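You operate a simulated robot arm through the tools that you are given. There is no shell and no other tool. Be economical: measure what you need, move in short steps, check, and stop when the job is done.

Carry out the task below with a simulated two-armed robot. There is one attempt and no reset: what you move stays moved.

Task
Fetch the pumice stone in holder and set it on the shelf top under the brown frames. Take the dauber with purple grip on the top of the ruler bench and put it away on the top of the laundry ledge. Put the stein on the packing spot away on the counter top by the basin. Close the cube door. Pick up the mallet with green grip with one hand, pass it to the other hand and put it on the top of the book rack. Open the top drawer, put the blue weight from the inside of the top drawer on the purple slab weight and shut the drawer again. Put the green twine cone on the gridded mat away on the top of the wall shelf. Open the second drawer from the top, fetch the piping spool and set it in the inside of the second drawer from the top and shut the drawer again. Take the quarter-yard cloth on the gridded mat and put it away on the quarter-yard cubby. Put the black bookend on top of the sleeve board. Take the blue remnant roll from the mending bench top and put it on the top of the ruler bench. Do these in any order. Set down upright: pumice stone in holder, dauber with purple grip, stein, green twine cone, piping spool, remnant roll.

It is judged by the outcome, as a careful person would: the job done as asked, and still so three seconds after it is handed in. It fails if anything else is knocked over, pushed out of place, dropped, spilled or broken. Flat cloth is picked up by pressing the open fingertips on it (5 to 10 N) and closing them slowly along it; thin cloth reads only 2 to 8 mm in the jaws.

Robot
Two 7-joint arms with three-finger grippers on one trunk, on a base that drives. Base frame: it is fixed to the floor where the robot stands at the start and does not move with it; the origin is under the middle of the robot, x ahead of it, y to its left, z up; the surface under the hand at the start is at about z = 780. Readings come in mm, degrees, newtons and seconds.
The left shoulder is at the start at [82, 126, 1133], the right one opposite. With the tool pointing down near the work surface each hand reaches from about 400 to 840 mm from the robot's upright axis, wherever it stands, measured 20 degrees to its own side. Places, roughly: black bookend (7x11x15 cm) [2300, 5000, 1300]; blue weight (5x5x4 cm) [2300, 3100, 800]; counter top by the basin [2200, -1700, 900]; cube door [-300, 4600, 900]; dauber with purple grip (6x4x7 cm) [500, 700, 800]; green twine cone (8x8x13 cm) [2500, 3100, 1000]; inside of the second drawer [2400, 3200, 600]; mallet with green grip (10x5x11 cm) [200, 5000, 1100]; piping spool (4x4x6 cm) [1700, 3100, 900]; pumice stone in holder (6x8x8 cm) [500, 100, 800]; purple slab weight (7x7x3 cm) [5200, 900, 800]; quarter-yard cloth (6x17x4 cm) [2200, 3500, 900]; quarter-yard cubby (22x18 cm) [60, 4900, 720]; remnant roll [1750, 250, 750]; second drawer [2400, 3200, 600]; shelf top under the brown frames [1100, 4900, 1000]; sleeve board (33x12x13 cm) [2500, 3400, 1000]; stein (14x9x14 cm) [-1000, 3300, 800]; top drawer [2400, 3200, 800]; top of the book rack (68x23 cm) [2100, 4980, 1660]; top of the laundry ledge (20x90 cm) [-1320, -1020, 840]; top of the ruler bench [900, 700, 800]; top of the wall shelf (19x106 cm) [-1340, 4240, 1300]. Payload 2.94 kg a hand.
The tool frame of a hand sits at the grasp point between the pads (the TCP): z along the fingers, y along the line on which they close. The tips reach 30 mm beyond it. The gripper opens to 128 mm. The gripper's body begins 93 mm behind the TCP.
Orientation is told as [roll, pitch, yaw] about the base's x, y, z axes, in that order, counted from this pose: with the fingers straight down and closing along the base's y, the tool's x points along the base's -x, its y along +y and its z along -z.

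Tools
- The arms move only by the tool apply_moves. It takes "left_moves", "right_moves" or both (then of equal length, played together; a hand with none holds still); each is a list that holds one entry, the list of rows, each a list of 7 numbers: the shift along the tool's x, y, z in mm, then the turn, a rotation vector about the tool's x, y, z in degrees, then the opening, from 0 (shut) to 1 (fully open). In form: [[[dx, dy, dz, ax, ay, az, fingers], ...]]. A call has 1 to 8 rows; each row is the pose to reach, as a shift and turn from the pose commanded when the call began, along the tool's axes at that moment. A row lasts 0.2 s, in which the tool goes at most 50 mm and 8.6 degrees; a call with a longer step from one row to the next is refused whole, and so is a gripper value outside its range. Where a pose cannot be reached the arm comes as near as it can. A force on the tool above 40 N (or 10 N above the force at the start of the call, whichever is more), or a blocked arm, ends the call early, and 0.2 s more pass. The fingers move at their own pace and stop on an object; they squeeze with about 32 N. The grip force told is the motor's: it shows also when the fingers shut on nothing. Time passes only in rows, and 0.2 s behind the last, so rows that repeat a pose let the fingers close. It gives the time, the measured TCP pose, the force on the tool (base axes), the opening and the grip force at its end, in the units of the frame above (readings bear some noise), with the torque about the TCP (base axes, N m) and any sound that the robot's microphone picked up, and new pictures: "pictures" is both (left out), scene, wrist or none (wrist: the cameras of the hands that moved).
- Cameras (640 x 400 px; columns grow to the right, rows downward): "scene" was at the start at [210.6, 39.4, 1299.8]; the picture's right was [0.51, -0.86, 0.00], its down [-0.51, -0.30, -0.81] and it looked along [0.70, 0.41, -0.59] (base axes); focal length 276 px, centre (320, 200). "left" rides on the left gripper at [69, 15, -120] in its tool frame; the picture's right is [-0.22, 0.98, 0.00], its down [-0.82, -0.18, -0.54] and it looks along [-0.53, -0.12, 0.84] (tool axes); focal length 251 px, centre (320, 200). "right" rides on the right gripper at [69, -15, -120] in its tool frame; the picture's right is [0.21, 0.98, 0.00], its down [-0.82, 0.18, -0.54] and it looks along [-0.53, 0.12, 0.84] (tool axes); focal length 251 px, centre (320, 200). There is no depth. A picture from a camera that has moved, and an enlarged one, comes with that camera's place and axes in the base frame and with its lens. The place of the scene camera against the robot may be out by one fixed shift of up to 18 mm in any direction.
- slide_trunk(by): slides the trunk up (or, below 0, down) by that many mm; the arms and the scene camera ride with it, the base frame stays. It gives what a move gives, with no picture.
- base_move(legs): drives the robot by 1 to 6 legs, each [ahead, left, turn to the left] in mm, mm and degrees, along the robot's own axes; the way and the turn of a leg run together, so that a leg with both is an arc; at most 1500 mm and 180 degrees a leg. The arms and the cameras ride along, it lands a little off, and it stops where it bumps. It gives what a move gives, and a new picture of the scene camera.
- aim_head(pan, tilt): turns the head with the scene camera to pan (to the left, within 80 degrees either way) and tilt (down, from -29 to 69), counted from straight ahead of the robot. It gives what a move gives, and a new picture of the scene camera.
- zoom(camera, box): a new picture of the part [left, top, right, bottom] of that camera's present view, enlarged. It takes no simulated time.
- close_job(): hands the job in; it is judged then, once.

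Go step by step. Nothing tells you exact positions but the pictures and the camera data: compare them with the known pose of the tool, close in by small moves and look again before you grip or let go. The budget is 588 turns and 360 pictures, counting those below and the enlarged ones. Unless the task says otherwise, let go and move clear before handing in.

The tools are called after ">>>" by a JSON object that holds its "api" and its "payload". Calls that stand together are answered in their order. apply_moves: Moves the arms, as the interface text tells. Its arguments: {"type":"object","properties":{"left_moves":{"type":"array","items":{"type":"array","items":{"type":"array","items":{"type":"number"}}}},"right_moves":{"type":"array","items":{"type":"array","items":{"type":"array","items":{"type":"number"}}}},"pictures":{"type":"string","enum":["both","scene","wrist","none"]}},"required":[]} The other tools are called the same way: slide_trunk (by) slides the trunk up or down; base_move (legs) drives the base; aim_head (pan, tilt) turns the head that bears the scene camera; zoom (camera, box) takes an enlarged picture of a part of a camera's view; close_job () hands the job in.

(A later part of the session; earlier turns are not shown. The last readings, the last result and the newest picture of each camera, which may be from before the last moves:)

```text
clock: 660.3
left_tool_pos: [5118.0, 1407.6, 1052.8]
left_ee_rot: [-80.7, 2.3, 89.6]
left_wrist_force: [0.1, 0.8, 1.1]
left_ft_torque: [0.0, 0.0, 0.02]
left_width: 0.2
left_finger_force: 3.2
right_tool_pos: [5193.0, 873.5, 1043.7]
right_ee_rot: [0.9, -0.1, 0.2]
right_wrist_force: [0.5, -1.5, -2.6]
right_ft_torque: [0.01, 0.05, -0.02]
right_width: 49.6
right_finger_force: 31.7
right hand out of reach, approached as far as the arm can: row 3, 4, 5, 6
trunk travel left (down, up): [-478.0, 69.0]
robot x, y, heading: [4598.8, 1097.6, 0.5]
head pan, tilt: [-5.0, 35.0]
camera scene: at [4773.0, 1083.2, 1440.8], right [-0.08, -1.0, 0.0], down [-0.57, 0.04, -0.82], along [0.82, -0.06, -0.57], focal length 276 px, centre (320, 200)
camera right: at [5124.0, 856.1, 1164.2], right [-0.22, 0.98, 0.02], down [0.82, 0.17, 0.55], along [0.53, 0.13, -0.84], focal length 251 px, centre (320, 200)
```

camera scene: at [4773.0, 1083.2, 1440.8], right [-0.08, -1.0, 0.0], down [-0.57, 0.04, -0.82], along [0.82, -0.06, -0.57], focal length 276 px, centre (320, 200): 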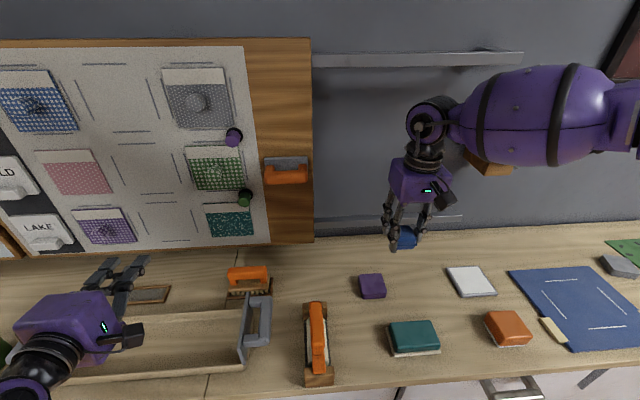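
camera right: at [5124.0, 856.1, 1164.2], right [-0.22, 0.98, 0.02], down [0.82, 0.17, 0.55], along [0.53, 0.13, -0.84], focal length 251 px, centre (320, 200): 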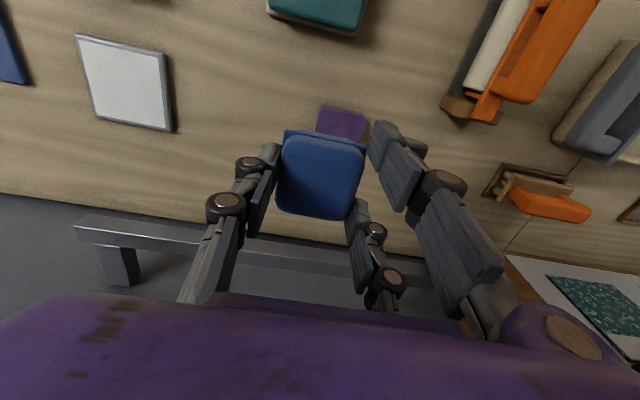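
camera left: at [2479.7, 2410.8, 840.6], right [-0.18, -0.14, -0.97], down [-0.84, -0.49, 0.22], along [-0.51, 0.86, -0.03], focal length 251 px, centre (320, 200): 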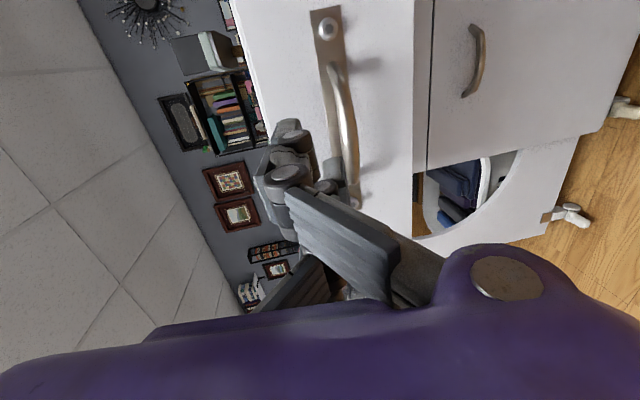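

The slab's top is near z 820 at [5220, 912]. I'll lift the left hand for clearance, lower the trunk, and move the base 20 mm closer.

>>> {"api": "apply_moves", "payload": {"left_moves": [[[0, -40, 0, 0, 0, 0, 0], [0, -80, 0, 0, 0, 0, 0], [0, -120, 0, 0, 0, 0, 0]]], "pictures": "none"}}

>>> {"api": "slide_trunk", "payload": {"by": -110}}

>>> {"api": "base_move", "payload": {"legs": [[25, 38, -0.5]]}}

>>> {"api": "zoom", "payload": {"camera": "right", "box": [0, 0, 640, 400]}}

```text
clock: 661.1
left_tool_pos: [5137.0, 1414.4, 1168.1]
left_ee_rot: [-80.8, 2.4, 89.7]
left_wrist_force: [0.1, 0.5, 1.0]
left_ft_torque: [-0.01, 0.04, -0.03]
left_width: 0.1
left_finger_force: 2.7
right_tool_pos: [5189.9, 875.6, 1044.9]
right_ee_rot: [0.8, -0.3, 0.2]
right_wrist_force: [-0.5, -0.4, -2.8]
right_ft_torque: [-0.01, 0.04, -0.01]
right_width: 49.1
right_finger_force: 31.8
trunk travel left (down, up): [-478.0, 69.0]
robot x, y, heading: [4596.6, 1096.5, 0.7]
head pan, tilt: [-5.0, 35.0]
```

```text
clock: 662.5
left_tool_pos: [5137.2, 1413.5, 1061.3]
left_ee_rot: [-80.8, 2.3, 89.7]
left_wrist_force: [0.1, 0.1, -0.2]
left_ft_torque: [0.0, 0.03, 0.0]
left_width: 0.0
left_finger_force: 2.7
right_tool_pos: [5190.5, 874.7, 930.6]
right_ee_rot: [0.8, -0.1, 0.2]
right_wrist_force: [0.3, 0.0, -3.4]
right_ft_torque: [0.0, 0.04, -0.03]
right_width: 49.5
right_finger_force: 32.2
trunk travel left (down, up): [-368.0, 179.0]
robot x, y, heading: [4599.3, 1097.3, 0.7]
head pan, tilt: [-5.0, 35.0]
```

```text
clock: 663.5
left_tool_pos: [5165.2, 1447.1, 1060.9]
left_ee_rot: [-80.7, 2.4, 89.2]
left_wrist_force: [-0.1, -0.1, -0.2]
left_ft_torque: [-0.01, -0.01, -0.03]
left_width: 0.1
left_finger_force: 2.9
right_tool_pos: [5212.2, 908.6, 930.8]
right_ee_rot: [0.8, -0.2, -0.3]
right_wrist_force: [-0.4, 0.1, -3.0]
right_ft_torque: [-0.02, 0.0, -0.01]
right_width: 49.5
right_finger_force: 31.8
trunk travel left (down, up): [-368.0, 179.0]
robot x, y, heading: [4625.3, 1132.7, 0.4]
head pan, tilt: [-5.0, 35.0]
camera scene: at [4842.1, 1121.5, 1319.0], right [-0.09, -1.0, 0.0], down [-0.57, 0.05, -0.82], along [0.82, -0.07, -0.57], focal length 276 px, centre (320, 200)
```

scene: 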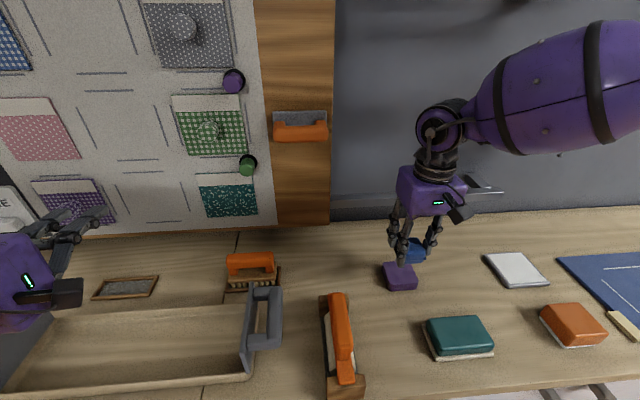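

```text
1.00 times, centred on (320, 200) of right (not enlarged: the box is as wide or as high as the picture)
camera zoom: at [5144.1, 892.4, 1051.2], right [-0.21, 0.98, 0.01], down [0.82, 0.17, 0.54], along [0.53, 0.12, -0.84], focal length 251 px, centre (320, 200)
```

zoom: 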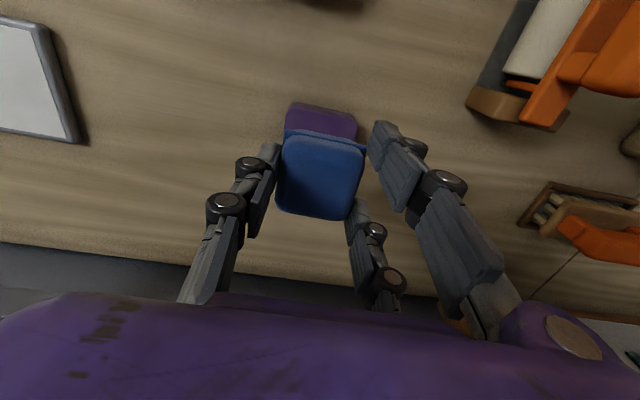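

The slab's centre is at about [5232, 908]. Forward 20 mm, then lowering to contact.

>>> {"api": "base_move", "payload": {"legs": [[21, 0, -0.4]]}}

>>> {"api": "apply_moves", "payload": {"right_moves": [[[0, 0, 25, 0, 0, 0, 0.2], [0, 0, 50, 0, 0, 0, 0.2]]], "pictures": "both"}}

>>> {"api": "zoom", "payload": {"camera": "scene", "box": [340, 180, 480, 320]}}

```text
clock: 664.3
left_tool_pos: [5186.9, 1442.7, 1060.6]
left_ee_rot: [-80.8, 2.4, 88.7]
left_wrist_force: [0.3, -0.2, -0.6]
left_ft_torque: [0.03, 0.02, 0.03]
left_width: 0.2
left_finger_force: 3.1
right_tool_pos: [5229.8, 904.7, 931.4]
right_ee_rot: [0.8, -0.1, -0.7]
right_wrist_force: [0.6, -0.6, -2.5]
right_ft_torque: [-0.02, -0.02, 0.0]
right_width: 49.5
right_finger_force: 31.7
trunk travel left (down, up): [-368.0, 179.0]
robot x, y, heading: [4644.1, 1136.4, -0.5]
head pan, tilt: [-5.0, 35.0]
camera scene: at [4861.2, 1119.7, 1319.3], right [-0.09, -1.0, 0.0], down [-0.57, 0.05, -0.82], along [0.82, -0.08, -0.57], focal length 276 px, centre (320, 200)
```

scene: 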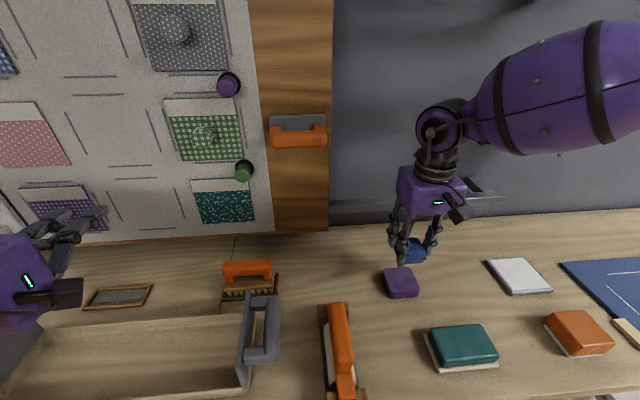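

```text
clock: 664.9
left_tool_pos: [5187.9, 1442.3, 1060.6]
left_ee_rot: [-80.7, 2.4, 88.8]
left_wrist_force: [-0.2, 0.4, 0.4]
left_ft_torque: [0.0, 0.0, 0.01]
left_width: 0.0
left_finger_force: 3.4
right_tool_pos: [5232.2, 904.5, 881.1]
right_ee_rot: [0.9, -0.1, -0.7]
right_wrist_force: [0.6, 0.0, -3.4]
right_ft_torque: [-0.02, 0.05, 0.0]
right_width: 49.5
right_finger_force: 32.0
trunk travel left (down, up): [-368.0, 179.0]
robot x, y, heading: [4643.9, 1135.3, -0.6]
head pan, tilt: [-5.0, 35.0]
camera scene: at [4863.4, 1119.5, 1318.9], right [-0.09, -1.0, 0.0], down [-0.57, 0.05, -0.82], along [0.82, -0.08, -0.57], focal length 276 px, centre (320, 200)
camera right: at [5163.1, 889.4, 1001.2], right [-0.2, 0.98, 0.01], down [0.82, 0.16, 0.54], along [0.53, 0.12, -0.84], focal length 251 px, centre (320, 200)
```

scene: 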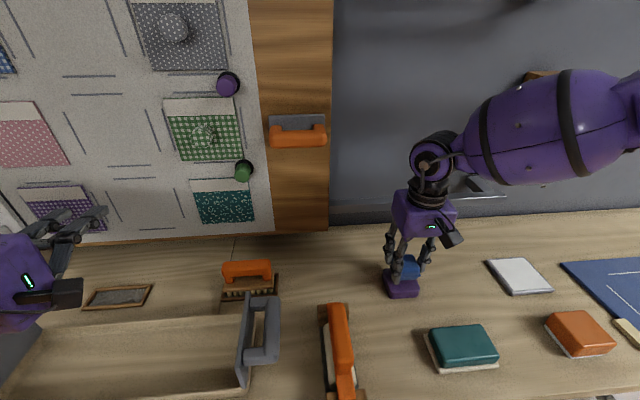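
right: 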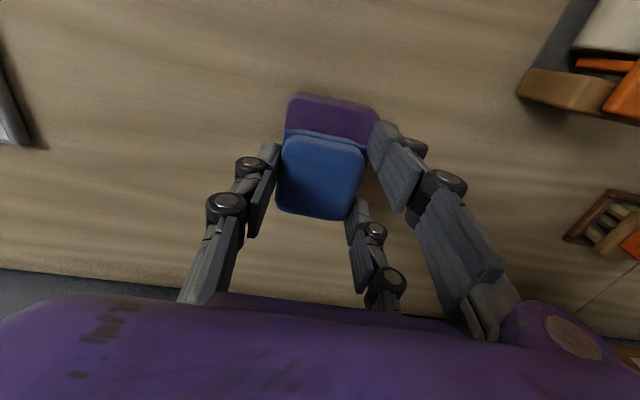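

```text
2.86 times, centred on (410, 250) of scene
camera zoom: at [4863.4, 1119.5, 1318.9], right [-0.09, -1.0, 0.0], down [-0.57, 0.05, -0.82], along [0.82, -0.08, -0.57], focal length 789 px, centre (63, 57)
```

zoom: 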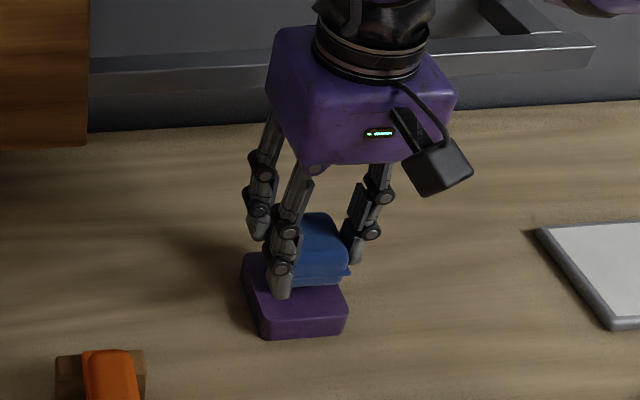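

>>> {"api": "apply_moves", "payload": {"right_moves": [[[-6, 6, 20, 0, 0, 0, 0.2], [-6, 6, 35, 0, 0, 0, 0.2], [-6, 6, 40, 0, 0, 0, 0.2], [-6, 6, 44, 0, 0, 0, 0.2], [-6, 6, 48, 0, 0, 0, 0.2], [-6, 6, 52, 0, 0, 0, 0.2]]], "pictures": "wrist"}}

>>> {"api": "zoom", "payload": {"camera": "scene", "box": [340, 180, 480, 320]}}

```text
clock: 665.6
left_tool_pos: [5185.8, 1443.1, 1061.8]
left_ee_rot: [-80.8, 2.4, 88.6]
left_wrist_force: [0.4, -0.5, 0.8]
left_ft_torque: [-0.01, 0.0, -0.04]
left_width: 0.0
left_finger_force: 3.0
right_tool_pos: [5238.6, 913.0, 853.0]
right_ee_rot: [0.9, -0.6, -0.9]
right_wrist_force: [-8.7, -0.3, 19.6]
right_ft_torque: [-0.65, 0.37, -0.3]
right_width: 49.8
right_finger_force: 17.6
trunk travel left (down, up): [-368.0, 179.0]
robot x, y, heading: [4642.7, 1132.2, -0.2]
head pan, tilt: [-5.0, 35.0]
stopped in row 3 (right hand): the force on the tool passed its limit at 63 N (the readings are from after the stop); the commanded pose is now the measured one
camera right: at [5168.3, 897.6, 973.8], right [-0.2, 0.98, 0.01], down [0.82, 0.16, 0.55], along [0.54, 0.12, -0.83], focal length 251 px, centre (320, 200)
```

right: 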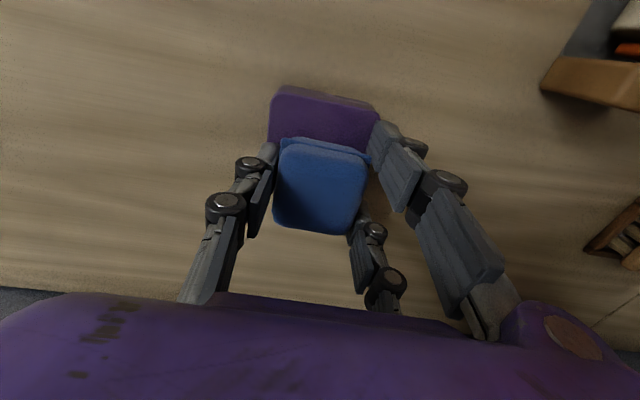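

```text
2.86 times, centred on (410, 250) of scene
camera zoom: at [4859.9, 1120.3, 1319.5], right [-0.09, -1.0, 0.0], down [-0.57, 0.05, -0.82], along [0.82, -0.08, -0.57], focal length 789 px, centre (63, 57)
```

zoom: 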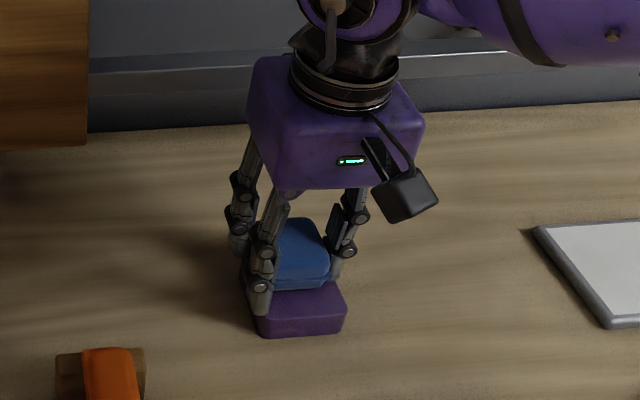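

Contact made and centred within a few millimetres. Releasing and rising.

>>> {"api": "apply_moves", "payload": {"right_moves": [[[0, 0, -1, 0, 0, 0, 0.35], [0, 0, -1, 0, 0, 0, 0.45], [0, 0, -1, 0, 0, 0, 0.55], [0, 0, -1, 0, 0, 0, 0.55], [0, 0, -35, 0, 0, 0, 0.55], [0, 0, -80, 0, 0, 0, 0.55], [0, 0, -120, 0, 0, 0, 0.55]]], "pictures": "wrist"}}

>>> {"api": "zoom", "payload": {"camera": "scene", "box": [340, 180, 480, 320]}}

```text
clock: 667.2
left_tool_pos: [5185.9, 1443.0, 1062.2]
left_ee_rot: [-80.7, 2.4, 88.8]
left_wrist_force: [-0.4, -0.3, 0.4]
left_ft_torque: [0.01, 0.0, -0.02]
left_width: 0.0
left_finger_force: 2.9
right_tool_pos: [5236.5, 910.6, 971.5]
right_ee_rot: [0.8, -0.5, -0.8]
right_wrist_force: [-0.4, 0.9, 0.2]
right_ft_torque: [-0.01, 0.0, 0.0]
right_width: 70.3
right_finger_force: 0.0
trunk travel left (down, up): [-368.0, 179.0]
robot x, y, heading: [4643.9, 1132.6, -0.4]
head pan, tilt: [-5.0, 35.0]
camera right: at [5167.2, 894.7, 1092.2], right [-0.2, 0.98, 0.01], down [0.82, 0.16, 0.55], along [0.54, 0.12, -0.84], focal length 251 px, centre (320, 200)
```

right: 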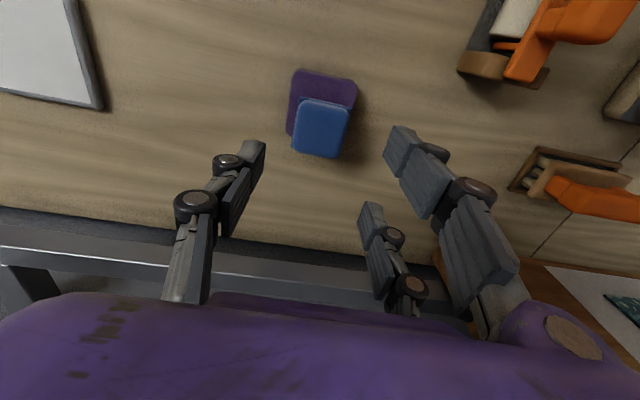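

```text
2.86 times, centred on (410, 250) of scene
camera zoom: at [4861.3, 1120.1, 1319.2], right [-0.09, -1.0, 0.0], down [-0.57, 0.05, -0.82], along [0.82, -0.08, -0.57], focal length 789 px, centre (63, 57)
```

zoom: 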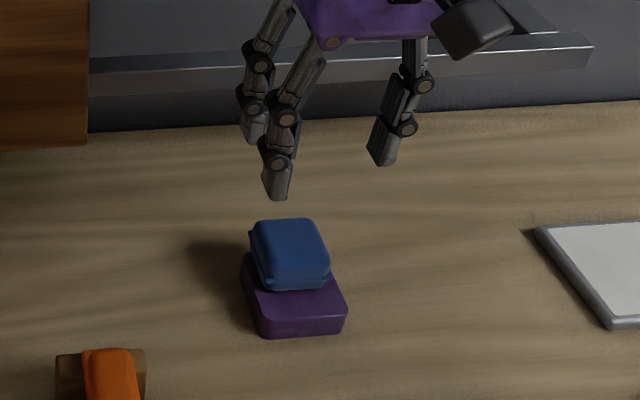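

The blue weight rests on the purple slab. Now back to the cabinet for the second drawer and the spool.

>>> {"api": "base_move", "payload": {"legs": [[-395, 0, 0.4], [0, 870, 0], [-1500, 0, 0], [0, 0, 90]]}}

>>> {"api": "aim_head", "payload": {"pan": 10, "tilt": 40}}

```text
clock: 688.2
left_tool_pos: [2458.6, 2573.0, 1060.2]
left_ee_rot: [-80.9, 2.4, 178.3]
left_wrist_force: [-0.3, -0.7, -0.3]
left_ft_torque: [-0.01, -0.03, 0.04]
left_width: 0.0
left_finger_force: 3.0
right_tool_pos: [2992.8, 2617.4, 970.3]
right_ee_rot: [0.9, -0.4, 88.7]
right_wrist_force: [0.2, 0.2, 0.3]
right_ft_torque: [0.02, -0.01, 0.01]
right_width: 70.3
right_finger_force: 0.1
trunk travel left (down, up): [-368.0, 179.0]
robot x, y, heading: [2760.6, 2025.6, 88.9]
head pan, tilt: [-5.0, 35.0]
camera scene: at [2785.2, 2228.3, 1319.1], right [0.99, -0.1, 0.0], down [-0.06, -0.57, -0.82], along [0.08, 0.81, -0.57], focal length 276 px, centre (320, 200)
```

scene: 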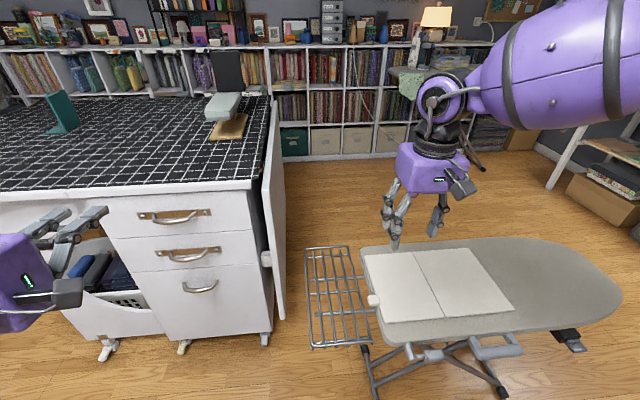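

```text
clock: 688.9
left_tool_pos: [2459.2, 2573.4, 1061.3]
left_ee_rot: [-80.7, 2.4, 178.2]
left_wrist_force: [-0.3, 0.6, 0.1]
left_ft_torque: [0.02, 0.01, 0.0]
left_width: 0.0
left_finger_force: 2.9
right_tool_pos: [2992.2, 2617.3, 971.3]
right_ee_rot: [1.0, -0.4, 88.7]
right_wrist_force: [0.0, -0.1, 0.3]
right_ft_torque: [-0.01, 0.02, 0.02]
right_width: 70.5
right_finger_force: 0.0
trunk travel left (down, up): [-368.0, 179.0]
robot x, y, heading: [2764.9, 2025.3, 89.1]
head pan, tilt: [10.0, 40.0]
camera scene: at [2762.8, 2224.6, 1311.6], right [0.99, 0.16, 0.0], down [0.1, -0.63, -0.77], along [-0.12, 0.76, -0.64], focal length 276 px, centre (320, 200)
```

scene: 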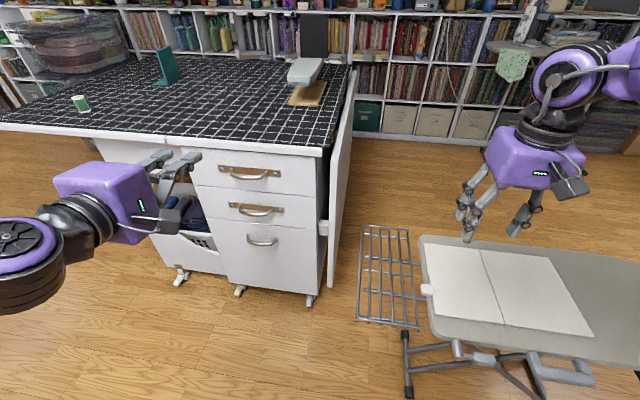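

To lower the left hand to the second handle I must keep the right hand above the ironing board. Raising it first.

>>> {"api": "apply_moves", "payload": {"right_moves": [[[15, 0, -40, 0, 0, 0, 0.55], [30, 0, -80, 0, 0, 0, 0.55], [45, 0, -120, 0, 0, 0, 0.55], [60, 0, -160, 0, 0, 0, 0.55], [75, 0, -200, 0, 0, 0, 0.55]]], "left_moves": [[[0, 40, 0, 0, 0, 0, 0.2], [0, 85, 0, 0, 0, 0, 0.4], [0, 130, 0, 0, 0, 0, 0.5], [0, 175, 0, 0, 0, 0, 0.5], [0, 220, 0, 0, 0, 0, 0.5]]], "pictures": "none"}}

>>> {"api": "slide_trunk", "payload": {"by": -120}}

```text
clock: 690.1
left_tool_pos: [2467.5, 2537.0, 842.4]
left_ee_rot: [-80.9, 2.4, 178.3]
left_wrist_force: [-0.2, -1.1, -0.1]
left_ft_torque: [0.02, 0.04, -0.04]
left_width: 64.1
left_finger_force: 0.0
right_tool_pos: [2992.9, 2542.1, 1169.9]
right_ee_rot: [1.0, -0.3, 88.6]
right_wrist_force: [0.3, 0.9, 0.5]
right_ft_torque: [-0.05, 0.03, -0.01]
right_width: 70.5
right_finger_force: 0.1
trunk travel left (down, up): [-368.0, 179.0]
robot x, y, heading: [2766.7, 2027.4, 89.3]
head pan, tilt: [10.0, 40.0]
```

```text
clock: 691.6
left_tool_pos: [2466.0, 2536.6, 723.4]
left_ee_rot: [-80.7, 2.3, 178.2]
left_wrist_force: [0.6, 0.2, 0.0]
left_ft_torque: [-0.04, 0.02, -0.01]
left_width: 64.0
left_finger_force: 0.0
right_tool_pos: [2993.7, 2540.2, 1052.0]
right_ee_rot: [0.8, -0.5, 88.7]
right_wrist_force: [1.1, -0.6, 0.5]
right_ft_torque: [-0.01, -0.01, 0.02]
right_width: 70.2
right_finger_force: 0.1
trunk travel left (down, up): [-248.0, 299.0]
robot x, y, heading: [2764.5, 2025.0, 89.4]
head pan, tilt: [10.0, 40.0]
```

>>> {"api": "slide_trunk", "payload": {"by": -80}}

>>> {"api": "base_move", "payload": {"legs": [[260, 45, 0.6]]}}

>>> {"api": "zoom", "payload": {"camera": "left", "box": [0, 0, 640, 400]}}

```text
clock: 692.8
left_tool_pos: [2466.2, 2537.0, 643.9]
left_ee_rot: [-80.8, 2.4, 178.2]
left_wrist_force: [-0.1, 0.1, 0.8]
left_ft_torque: [-0.01, -0.04, -0.01]
left_width: 63.8
left_finger_force: 0.1
right_tool_pos: [2993.3, 2540.5, 972.2]
right_ee_rot: [0.9, -0.5, 88.6]
right_wrist_force: [-0.2, -0.5, 0.5]
right_ft_torque: [0.0, 0.03, -0.01]
right_width: 70.6
right_finger_force: 0.0
trunk travel left (down, up): [-168.0, 379.0]
robot x, y, heading: [2764.7, 2028.1, 89.3]
head pan, tilt: [10.0, 40.0]
```

```text
clock: 694.6
left_tool_pos: [2417.4, 2786.6, 643.7]
left_ee_rot: [-80.7, 2.4, 178.9]
left_wrist_force: [0.8, 0.6, -0.6]
left_ft_torque: [-0.02, 0.03, 0.01]
left_width: 64.0
left_finger_force: 0.1
right_tool_pos: [2943.6, 2796.0, 969.8]
right_ee_rot: [0.8, -0.4, 89.3]
right_wrist_force: [0.2, -0.6, -0.3]
right_ft_torque: [-0.04, -0.01, 0.01]
right_width: 70.1
right_finger_force: 0.0
trunk travel left (down, up): [-168.0, 379.0]
robot x, y, heading: [2721.3, 2279.8, 89.9]
head pan, tilt: [10.0, 40.0]
camera scene: at [2717.3, 2536.0, 1103.3], right [0.99, 0.17, 0.0], down [0.11, -0.63, -0.77], along [-0.13, 0.75, -0.64], focal length 276 px, centre (320, 200)
```

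scene: 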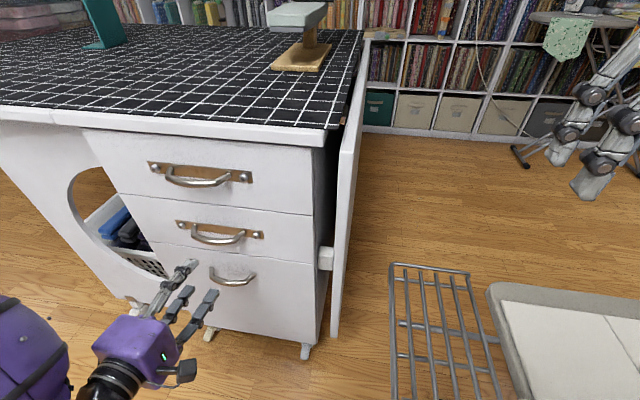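

```text
1.00 times, centred on (320, 200) of left (not enlarged: the box is as wide or as high as the picture)
camera zoom: at [2484.7, 2664.7, 649.4], right [-0.18, -0.15, -0.97], down [-0.84, -0.49, 0.23], along [-0.51, 0.86, -0.04], focal length 251 px, centre (320, 200)
```

zoom: 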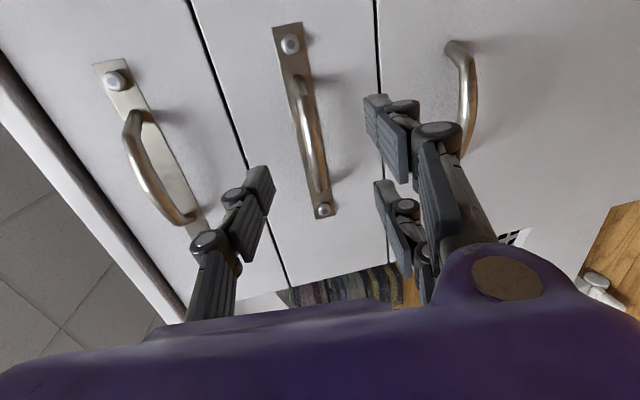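

>>> {"api": "base_move", "payload": {"legs": [[98, 0, 0]]}}

>>> {"api": "apply_moves", "payload": {"left_moves": [[[0, 0, 0, 0, 0, 0, 0.35], [0, 0, 0, 0, 0, 0, 0.2], [0, 0, 0, 0, 0, 0, 0.05], [0, 0, 0, 0, 0, 0, 0.05]]], "pictures": "wrist"}}

```text
clock: 695.8
left_tool_pos: [2419.6, 2883.5, 643.1]
left_ee_rot: [-80.8, 2.4, 178.9]
left_wrist_force: [-0.1, 0.7, -0.7]
left_ft_torque: [0.01, 0.02, 0.05]
left_width: 64.0
left_finger_force: 0.0
right_tool_pos: [2945.3, 2893.1, 970.2]
right_ee_rot: [0.8, -0.4, 89.3]
right_wrist_force: [-0.5, 0.5, -0.1]
right_ft_torque: [-0.07, -0.03, -0.01]
right_width: 70.4
right_finger_force: 0.1
trunk travel left (down, up): [-168.0, 379.0]
robot x, y, heading: [2722.1, 2374.6, 89.7]
head pan, tilt: [10.0, 40.0]
camera scene: at [2717.8, 2632.9, 1103.3], right [0.99, 0.17, 0.0], down [0.11, -0.63, -0.77], along [-0.13, 0.75, -0.64], focal length 276 px, centre (320, 200)
```

scene: 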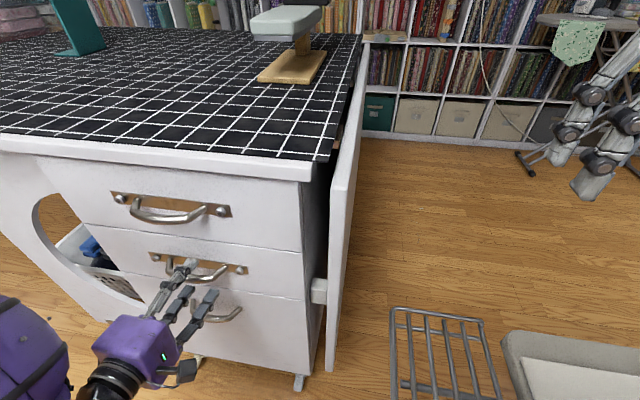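

```text
clock: 696.8
left_tool_pos: [2418.7, 2882.1, 641.1]
left_ee_rot: [-80.2, 2.3, 178.8]
left_wrist_force: [3.3, -2.4, -22.4]
left_ft_torque: [-0.62, -0.22, -0.29]
left_width: 20.8
left_finger_force: 11.1
right_tool_pos: [2944.6, 2893.1, 970.1]
right_ee_rot: [0.8, -0.4, 89.2]
right_wrist_force: [0.6, -0.1, 0.1]
right_ft_torque: [-0.01, 0.04, 0.01]
right_width: 70.5
right_finger_force: 0.0
trunk travel left (down, up): [-168.0, 379.0]
robot x, y, heading: [2721.0, 2373.2, 89.8]
head pan, tilt: [10.0, 40.0]
camera left: at [2484.9, 2760.5, 648.0], right [-0.18, -0.16, -0.97], down [-0.84, -0.49, 0.23], along [-0.51, 0.86, -0.05], focal length 251 px, centre (320, 200)
```

left: 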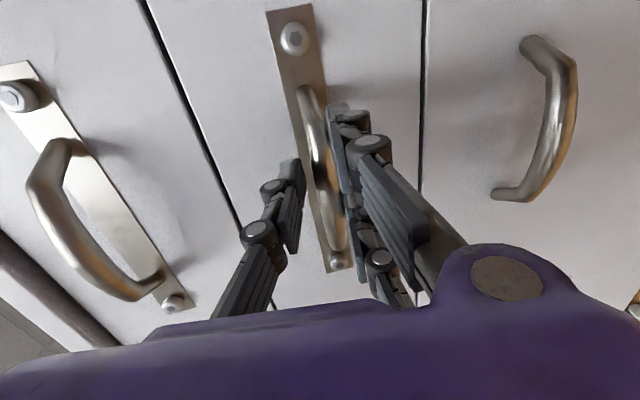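

>>> {"api": "apply_moves", "payload": {"left_moves": [[[0, 6, 0, 0, 0, 0, 0.05], [0, 6, 0, 0, 0, 0, 0.05], [0, 6, 0, 0, 0, 0, 0.05]]], "pictures": "none"}}

>>> {"api": "base_move", "payload": {"legs": [[-250, 0, 0]]}}

```text
clock: 697.6
left_tool_pos: [2418.5, 2882.1, 638.8]
left_ee_rot: [-80.9, 2.5, 179.0]
left_wrist_force: [0.5, -0.4, -2.7]
left_ft_torque: [-0.06, 0.06, -0.4]
left_width: 16.4
left_finger_force: 42.2
right_tool_pos: [2945.1, 2891.7, 970.5]
right_ee_rot: [0.9, -0.4, 89.2]
right_wrist_force: [-0.5, -0.8, 0.7]
right_ft_torque: [0.01, 0.01, 0.01]
right_width: 70.6
right_finger_force: 0.0
trunk travel left (down, up): [-168.0, 379.0]
robot x, y, heading: [2720.4, 2374.6, 90.0]
head pan, tilt: [10.0, 40.0]
```

```text
clock: 699.4
left_tool_pos: [2418.5, 2634.5, 638.3]
left_ee_rot: [-80.9, 2.4, 178.7]
left_wrist_force: [-3.1, 3.0, 8.3]
left_ft_torque: [0.31, 0.09, 0.08]
left_width: 16.2
left_finger_force: 41.9
right_tool_pos: [2945.3, 2644.3, 971.1]
right_ee_rot: [0.9, -0.5, 89.1]
right_wrist_force: [0.2, -0.8, -0.2]
right_ft_torque: [0.01, 0.03, 0.01]
right_width: 70.6
right_finger_force: 0.0
trunk travel left (down, up): [-168.0, 379.0]
robot x, y, heading: [2716.4, 2125.2, 89.8]
head pan, tilt: [10.0, 40.0]
camera scene: at [2717.2, 2384.0, 1103.6], right [0.99, 0.17, 0.0], down [0.11, -0.63, -0.77], along [-0.13, 0.76, -0.64], focal length 276 px, centre (320, 200)
```

scene: 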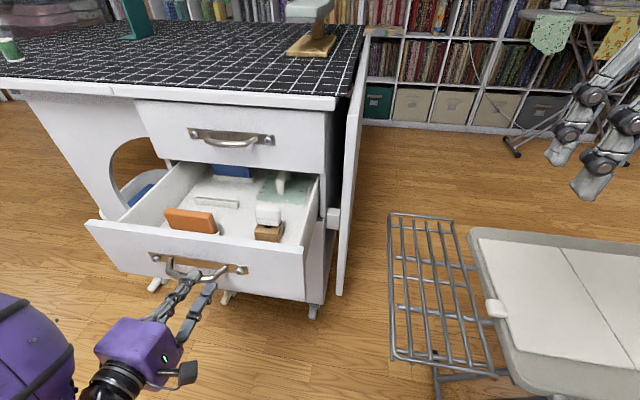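

The second drawer is open. Releasing the handle and going for the spool with the right hand.

>>> {"api": "apply_moves", "payload": {"left_moves": [[[0, 0, 0, 0, 0, 0, 0.3], [0, 0, 0, 0, 0, 0, 0.5], [0, 0, 0, 0, 0, 0, 0.5]]], "pictures": "none"}}

>>> {"api": "base_move", "payload": {"legs": [[-150, 0, 0]]}}

>>> {"api": "slide_trunk", "payload": {"by": 250}}

>>> {"api": "base_move", "payload": {"legs": [[0, 1120, 0], [420, 0, 0]]}}

>>> {"api": "aim_head", "payload": {"pan": -10, "tilt": 45}}

```text
clock: 700.2
left_tool_pos: [2418.2, 2634.6, 638.0]
left_ee_rot: [-80.9, 2.4, 178.6]
left_wrist_force: [1.1, -0.9, 0.7]
left_ft_torque: [-0.03, -0.01, -0.01]
left_width: 64.0
left_finger_force: 0.0
right_tool_pos: [2944.5, 2644.5, 969.2]
right_ee_rot: [1.0, -0.4, 89.1]
right_wrist_force: [-0.4, 0.1, -0.4]
right_ft_torque: [-0.05, -0.03, 0.04]
right_width: 70.5
right_finger_force: 0.1
trunk travel left (down, up): [-168.0, 379.0]
robot x, y, heading: [2721.3, 2126.7, 89.3]
head pan, tilt: [10.0, 40.0]
```

```text
clock: 701.6
left_tool_pos: [2418.0, 2485.2, 638.9]
left_ee_rot: [-80.9, 2.4, 178.6]
left_wrist_force: [1.2, 0.5, 0.2]
left_ft_torque: [-0.02, -0.02, 0.02]
left_width: 64.2
left_finger_force: 0.1
right_tool_pos: [2944.5, 2493.4, 971.1]
right_ee_rot: [1.0, -0.5, 89.0]
right_wrist_force: [0.0, -0.3, 0.2]
right_ft_torque: [0.02, -0.01, 0.01]
right_width: 70.5
right_finger_force: 0.1
trunk travel left (down, up): [-168.0, 379.0]
robot x, y, heading: [2714.9, 1977.4, 89.5]
head pan, tilt: [10.0, 40.0]
camera scene: at [2716.4, 2234.4, 1103.6], right [0.99, 0.17, 0.0], down [0.11, -0.63, -0.77], along [-0.13, 0.76, -0.64], focal length 276 px, centre (320, 200)
```

scene: 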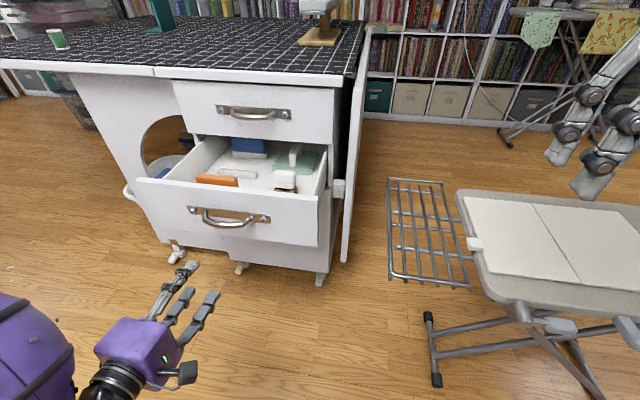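

```text
clock: 704.1
left_tool_pos: [2418.0, 2493.7, 908.1]
left_ee_rot: [-83.5, 2.3, 178.5]
left_wrist_force: [-0.6, -0.1, 0.1]
left_ft_torque: [-0.01, 0.0, 0.03]
left_width: 64.2
left_finger_force: 0.1
right_tool_pos: [2944.6, 2494.9, 1219.5]
right_ee_rot: [1.0, -0.4, 89.1]
right_wrist_force: [-0.6, -0.3, 0.4]
right_ft_torque: [0.0, 0.0, 0.03]
right_width: 70.3
right_finger_force: 0.0
trunk travel left (down, up): [-418.0, 129.0]
robot x, y, heading: [2714.8, 1978.3, 89.9]
head pan, tilt: [10.0, 40.0]
```

```text
clock: 716.4
left_tool_pos: [1294.0, 2911.1, 909.4]
left_ee_rot: [-83.5, 2.3, 178.9]
left_wrist_force: [-0.5, 0.6, -0.3]
left_ft_torque: [0.0, -0.01, 0.03]
left_width: 64.0
left_finger_force: 0.0
right_tool_pos: [1819.6, 2915.3, 1220.3]
right_ee_rot: [0.9, -0.5, 89.3]
right_wrist_force: [-0.6, -0.1, 0.1]
right_ft_torque: [-0.03, -0.01, -0.01]
right_width: 70.5
right_finger_force: 0.1
trunk travel left (down, up): [-418.0, 129.0]
robot x, y, heading: [1595.1, 2400.0, 89.8]
head pan, tilt: [10.0, 40.0]
camera scene: at [1593.4, 2580.5, 1363.8], right [0.99, 0.17, 0.0], down [0.11, -0.63, -0.77], along [-0.13, 0.75, -0.64], focal length 276 px, centre (320, 200)
```

scene: 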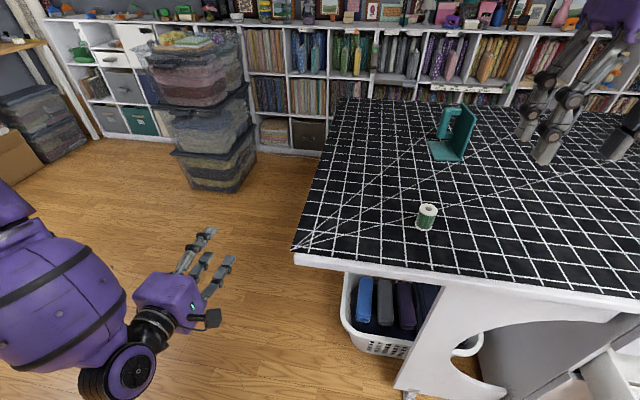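

```text
clock: 717.3
left_tool_pos: [1292.9, 2911.8, 908.9]
left_ee_rot: [-83.6, 2.3, 178.8]
left_wrist_force: [-0.2, 0.2, 0.6]
left_ft_torque: [-0.04, -0.01, 0.01]
left_width: 63.9
left_finger_force: 0.1
right_tool_pos: [1820.0, 2914.4, 1220.3]
right_ee_rot: [0.8, -0.5, 89.3]
right_wrist_force: [-0.7, 0.5, 0.3]
right_ft_torque: [-0.01, 0.0, 0.01]
right_width: 70.2
right_finger_force: 0.0
trunk travel left (down, up): [-418.0, 129.0]
robot x, y, heading: [1597.3, 2401.6, 89.9]
head pan, tilt: [-10.0, 45.0]
camera scene: at [1622.2, 2576.7, 1356.6], right [0.98, -0.18, 0.0], down [-0.12, -0.7, -0.71], along [0.12, 0.7, -0.71], focal length 276 px, centre (320, 200)
```

scene: 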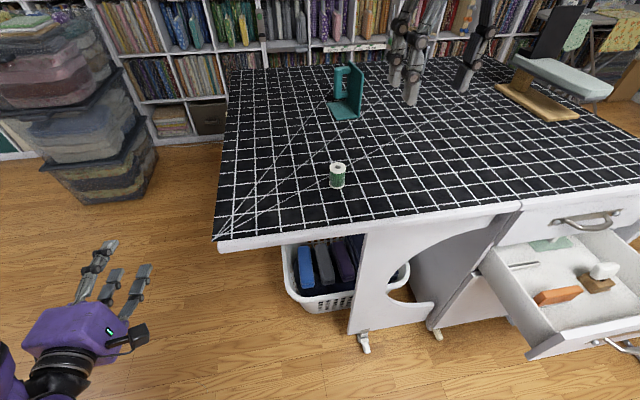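

The spool is at about [1748, 3063]. Positioning the right hand above it.

>>> {"api": "slide_trunk", "payload": {"by": -150}}

>>> {"api": "base_move", "payload": {"legs": [[80, 70, 0]]}}

>>> {"api": "apply_moves", "payload": {"right_moves": [[[-25, 0, 20, 0, 0, 0, 0.6], [-50, 0, 45, 0, 0, 0, 0.6], [-62, 0, 70, 0, 0, 0, 0.6]]], "pictures": "wrist"}}

```text
clock: 719.0
left_tool_pos: [1294.1, 2910.9, 759.6]
left_ee_rot: [-83.6, 2.3, 178.7]
left_wrist_force: [-0.1, 0.0, 0.5]
left_ft_torque: [-0.01, -0.04, -0.03]
left_width: 64.1
left_finger_force: 0.1
right_tool_pos: [1820.2, 2914.2, 1069.6]
right_ee_rot: [1.0, -0.5, 89.4]
right_wrist_force: [0.3, 0.3, 0.0]
right_ft_torque: [0.01, -0.01, -0.04]
right_width: 70.4
right_finger_force: 0.1
trunk travel left (down, up): [-268.0, 279.0]
robot x, y, heading: [1597.9, 2398.2, 90.0]
head pan, tilt: [-10.0, 45.0]
```

```text
clock: 720.3
left_tool_pos: [1224.7, 2991.4, 759.0]
left_ee_rot: [-83.5, 2.4, 178.8]
left_wrist_force: [-0.5, 0.6, 0.8]
left_ft_torque: [-0.01, 0.0, -0.01]
left_width: 64.1
left_finger_force: 0.1
right_tool_pos: [1751.2, 2996.1, 1070.7]
right_ee_rot: [0.8, -0.3, 89.2]
right_wrist_force: [-0.4, 0.5, -0.6]
right_ft_torque: [-0.03, -0.02, -0.02]
right_width: 70.3
right_finger_force: 0.0
trunk travel left (down, up): [-268.0, 279.0]
robot x, y, heading: [1531.5, 2480.1, 89.8]
head pan, tilt: [-10.0, 45.0]
camera scene: at [1552.5, 2697.0, 1205.6], right [0.98, -0.18, 0.0], down [-0.12, -0.7, -0.71], along [0.13, 0.7, -0.71], focal length 276 px, centre (320, 200)
```

scene: 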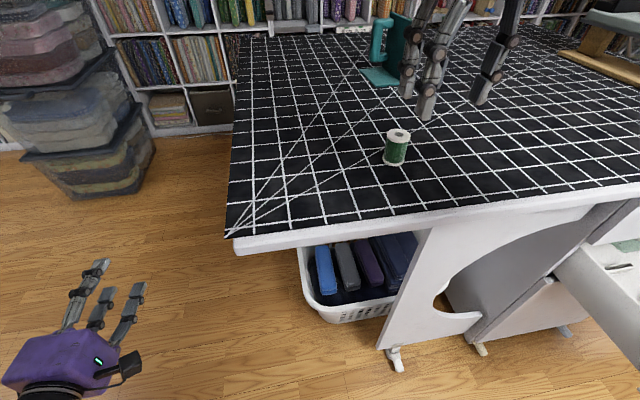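

```text
clock: 721.1
left_tool_pos: [1225.6, 2992.2, 758.1]
left_ee_rot: [-83.5, 2.3, 178.8]
left_wrist_force: [-0.1, -0.2, 0.5]
left_ft_torque: [0.02, 0.03, 0.02]
left_width: 64.2
left_finger_force: 0.1
right_tool_pos: [1749.1, 3056.3, 999.9]
right_ee_rot: [0.8, -0.4, 89.3]
right_wrist_force: [0.0, 0.7, 0.7]
right_ft_torque: [0.01, 0.0, 0.0]
right_width: 76.6
right_finger_force: 0.1
trunk travel left (down, up): [-268.0, 279.0]
robot x, y, heading: [1527.2, 2474.8, 89.6]
head pan, tilt: [-10.0, 45.0]
camera right: at [1767.3, 2987.2, 1121.0], right [-0.98, -0.2, 0.01], down [-0.16, 0.82, 0.55], along [-0.12, 0.54, -0.84], focal length 251 px, centre (320, 200)
```

right: 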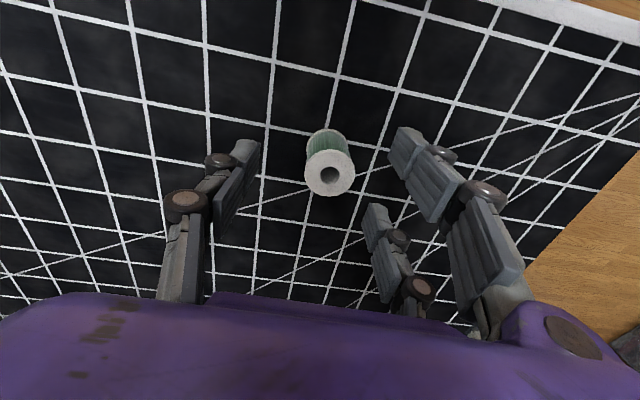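

>>> {"api": "apply_moves", "payload": {"right_moves": [[[-6, 4, 20, 0, 0, 0, 0.6], [-10, 7, 42, 0, 0, 0, 0.6], [-10, 7, 60, 0, 0, 0, 0.6], [-10, 7, 60, 0, 0, 0, 0.4], [-10, 7, 60, 0, 0, 0, 0.2], [-10, 7, 60, 0, 0, 0, 0.1], [-10, 7, 60, 0, 0, 0, 0.1]]], "pictures": "wrist"}}

```text
clock: 722.7
left_tool_pos: [1224.5, 2991.9, 759.0]
left_ee_rot: [-83.5, 2.3, 178.8]
left_wrist_force: [0.1, -0.5, 0.4]
left_ft_torque: [0.02, 0.02, -0.01]
left_width: 64.1
left_finger_force: 0.1
right_tool_pos: [1742.5, 3066.3, 943.5]
right_ee_rot: [0.9, -0.5, 89.3]
right_wrist_force: [0.7, 0.0, 0.5]
right_ft_torque: [0.03, -0.04, 0.04]
right_width: 34.4
right_finger_force: 32.0
trunk travel left (down, up): [-268.0, 279.0]
robot x, y, heading: [1527.8, 2478.9, 90.1]
head pan, tilt: [-10.0, 45.0]
camera right: at [1759.8, 2997.0, 1062.7], right [-0.98, -0.2, 0.01], down [-0.16, 0.82, 0.55], along [-0.12, 0.54, -0.84], focal length 251 px, centre (320, 200)
```

right: 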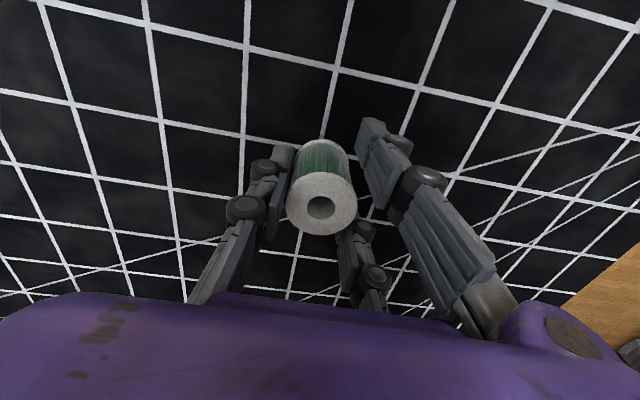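

The spool is gripped at 34 mm. Lifting and moving over the open drawer.

>>> {"api": "apply_moves", "payload": {"right_moves": [[[0, 0, -30, 0, 0, 0, 0.1], [0, 0, -75, 0, 0, 0, 0.1], [0, 0, -120, 0, 0, 0, 0.1], [30, 0, -150, 0, 0, 0, 0.1], [70, 0, -170, 0, 0, 0, 0.1], [110, 0, -180, 0, 0, 0, 0.1]]], "pictures": "none"}}

>>> {"api": "base_move", "payload": {"legs": [[-250, 0, 0], [0, -620, 0]]}}

>>> {"api": "aim_head", "payload": {"pan": -5, "tilt": 50}}

```text
clock: 724.1
left_tool_pos: [1224.6, 2990.8, 760.6]
left_ee_rot: [-83.6, 2.3, 178.7]
left_wrist_force: [-1.0, -0.3, 0.6]
left_ft_torque: [0.0, 0.01, 0.0]
left_width: 63.8
left_finger_force: 0.1
right_tool_pos: [1746.2, 2953.3, 1121.4]
right_ee_rot: [0.9, -0.5, 89.3]
right_wrist_force: [-0.1, -0.9, -0.3]
right_ft_torque: [0.03, -0.04, 0.03]
right_width: 34.7
right_finger_force: 32.5
trunk travel left (down, up): [-268.0, 279.0]
robot x, y, heading: [1524.0, 2473.0, 90.0]
head pan, tilt: [-10.0, 45.0]
```

```text
clock: 731.5
left_tool_pos: [1847.1, 2742.6, 759.3]
left_ee_rot: [-83.6, 2.4, 179.0]
left_wrist_force: [0.3, 0.0, 1.1]
left_ft_torque: [-0.01, -0.01, -0.04]
left_width: 64.0
left_finger_force: 0.0
right_tool_pos: [2369.6, 2709.5, 1119.7]
right_ee_rot: [0.9, -0.4, 89.6]
right_wrist_force: [0.3, -0.2, -0.9]
right_ft_torque: [-0.03, 0.0, 0.02]
right_width: 34.7
right_finger_force: 32.0
trunk travel left (down, up): [-268.0, 279.0]
robot x, y, heading: [2152.0, 2230.5, 89.9]
head pan, tilt: [-10.0, 45.0]
camera scene: at [2177.3, 2449.4, 1205.7], right [0.98, -0.17, 0.0], down [-0.12, -0.7, -0.71], along [0.12, 0.7, -0.71], focal length 276 px, centre (320, 200)
```

scene: 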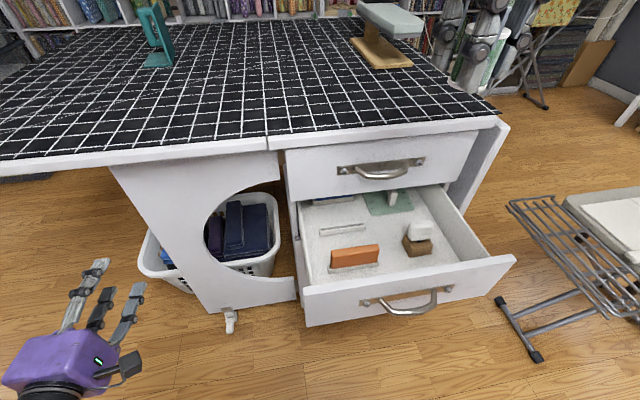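

```text
clock: 732.1
left_tool_pos: [1848.2, 2742.5, 760.8]
left_ee_rot: [-83.6, 2.3, 179.0]
left_wrist_force: [-0.6, 0.1, -0.5]
left_ft_torque: [-0.01, -0.02, 0.01]
left_width: 64.0
left_finger_force: 0.0
right_tool_pos: [2368.3, 2710.5, 1120.6]
right_ee_rot: [0.9, -0.5, 89.5]
right_wrist_force: [0.4, 0.0, -0.2]
right_ft_torque: [-0.03, 0.03, 0.02]
right_width: 34.6
right_finger_force: 31.9
trunk travel left (down, up): [-268.0, 279.0]
robot x, y, heading: [2148.5, 2232.1, 89.8]
head pan, tilt: [-5.0, 50.0]
camera scene: at [2169.8, 2446.1, 1198.8], right [1.0, -0.09, 0.0], down [-0.07, -0.76, -0.64], along [0.06, 0.64, -0.77], focal length 276 px, centre (320, 200)
```

scene: 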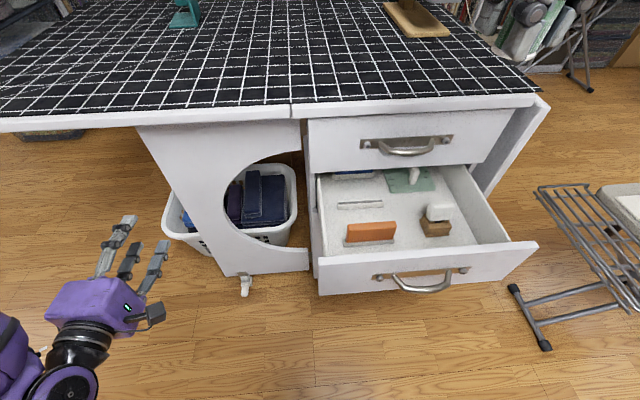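

>>> {"api": "zoom", "payload": {"camera": "right", "box": [0, 0, 640, 400]}}

```text
1.00 times, centred on (320, 200) of right (not enlarged: the box is as wide or as high as the picture)
camera zoom: at [2386.1, 2640.0, 1240.4], right [-0.98, -0.21, 0.01], down [-0.17, 0.82, 0.55], along [-0.12, 0.54, -0.84], focal length 251 px, centre (320, 200)
```

zoom: 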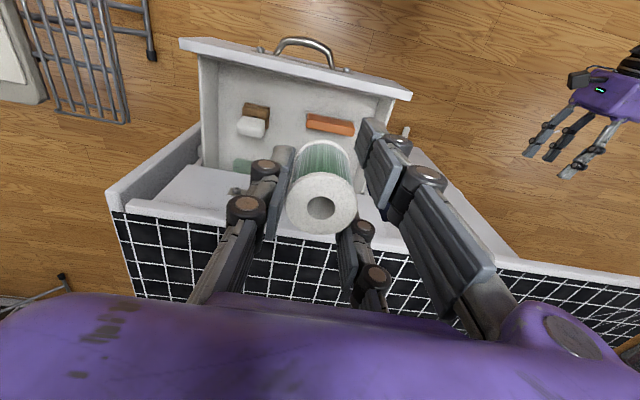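

The floor between the orange block and the brush is free, around [2428, 2812]. I'll shift right, extend, and lower with trunk and arm.

>>> {"api": "base_move", "payload": {"legs": [[0, -60, 0]]}}

>>> {"api": "apply_moves", "payload": {"right_moves": [[[-40, 0, 20, 0, 0, 0, 0.1], [-80, 0, 40, 0, 0, 0, 0.1], [-102, 0, 60, 0, 0, 0, 0.1]]], "pictures": "none"}}

>>> {"api": "slide_trunk", "payload": {"by": -230}}

>>> {"api": "zoom", "payload": {"camera": "right", "box": [0, 0, 640, 400]}}

```text
clock: 733.3
left_tool_pos: [1907.5, 2742.4, 760.3]
left_ee_rot: [-83.5, 2.3, 178.9]
left_wrist_force: [-0.9, 0.4, -1.2]
left_ft_torque: [0.02, 0.02, 0.01]
left_width: 63.8
left_finger_force: 0.1
right_tool_pos: [2428.4, 2711.4, 1119.9]
right_ee_rot: [0.9, -0.5, 89.5]
right_wrist_force: [0.4, -0.5, 0.4]
right_ft_torque: [0.02, 0.04, -0.01]
right_width: 34.7
right_finger_force: 31.9
trunk travel left (down, up): [-268.0, 279.0]
robot x, y, heading: [2211.3, 2229.6, 90.0]
head pan, tilt: [-5.0, 50.0]
camera scene: at [2229.8, 2446.1, 1198.8], right [1.0, -0.09, 0.0], down [-0.07, -0.76, -0.64], along [0.06, 0.64, -0.77], focal length 276 px, centre (320, 200)
```

scene: 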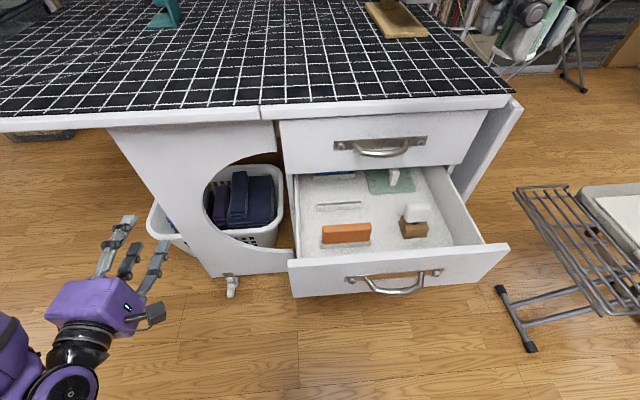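

```text
clock: 734.1
left_tool_pos: [1906.4, 2743.6, 759.8]
left_ee_rot: [-83.6, 2.3, 179.0]
left_wrist_force: [-0.7, 0.2, 0.7]
left_ft_torque: [-0.02, 0.02, -0.01]
left_width: 64.1
left_finger_force: 0.1
right_tool_pos: [2428.5, 2814.1, 1060.1]
right_ee_rot: [0.8, -0.5, 89.4]
right_wrist_force: [-0.6, 0.3, -0.5]
right_ft_torque: [0.0, 0.05, -0.01]
right_width: 34.6
right_finger_force: 31.7
trunk travel left (down, up): [-268.0, 279.0]
robot x, y, heading: [2213.6, 2233.0, 90.0]
head pan, tilt: [-5.0, 50.0]
```

```text
clock: 736.5
left_tool_pos: [1907.5, 2742.5, 529.3]
left_ee_rot: [-83.6, 2.3, 179.0]
left_wrist_force: [0.0, -0.5, -0.2]
left_ft_torque: [-0.01, -0.01, -0.02]
left_width: 64.0
left_finger_force: 0.1
right_tool_pos: [2428.2, 2813.2, 829.9]
right_ee_rot: [0.8, -0.5, 89.5]
right_wrist_force: [-0.1, 0.1, -0.1]
right_ft_torque: [0.01, -0.02, 0.04]
right_width: 34.4
right_finger_force: 32.0
trunk travel left (down, up): [-38.0, 509.0]
robot x, y, heading: [2215.3, 2231.0, 90.1]
head pan, tilt: [-5.0, 50.0]
```

```text
1.00 times, centred on (320, 200) of right (not enlarged: the box is as wide or as high as the picture)
camera zoom: at [2445.7, 2742.1, 951.5], right [-0.98, -0.21, 0.01], down [-0.17, 0.82, 0.55], along [-0.12, 0.54, -0.83], focal length 251 px, centre (320, 200)
```

zoom: 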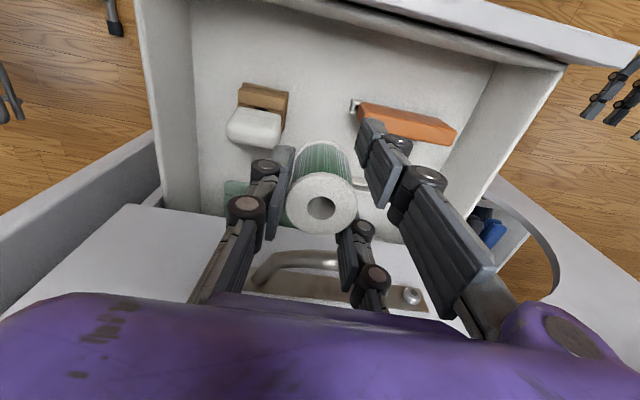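

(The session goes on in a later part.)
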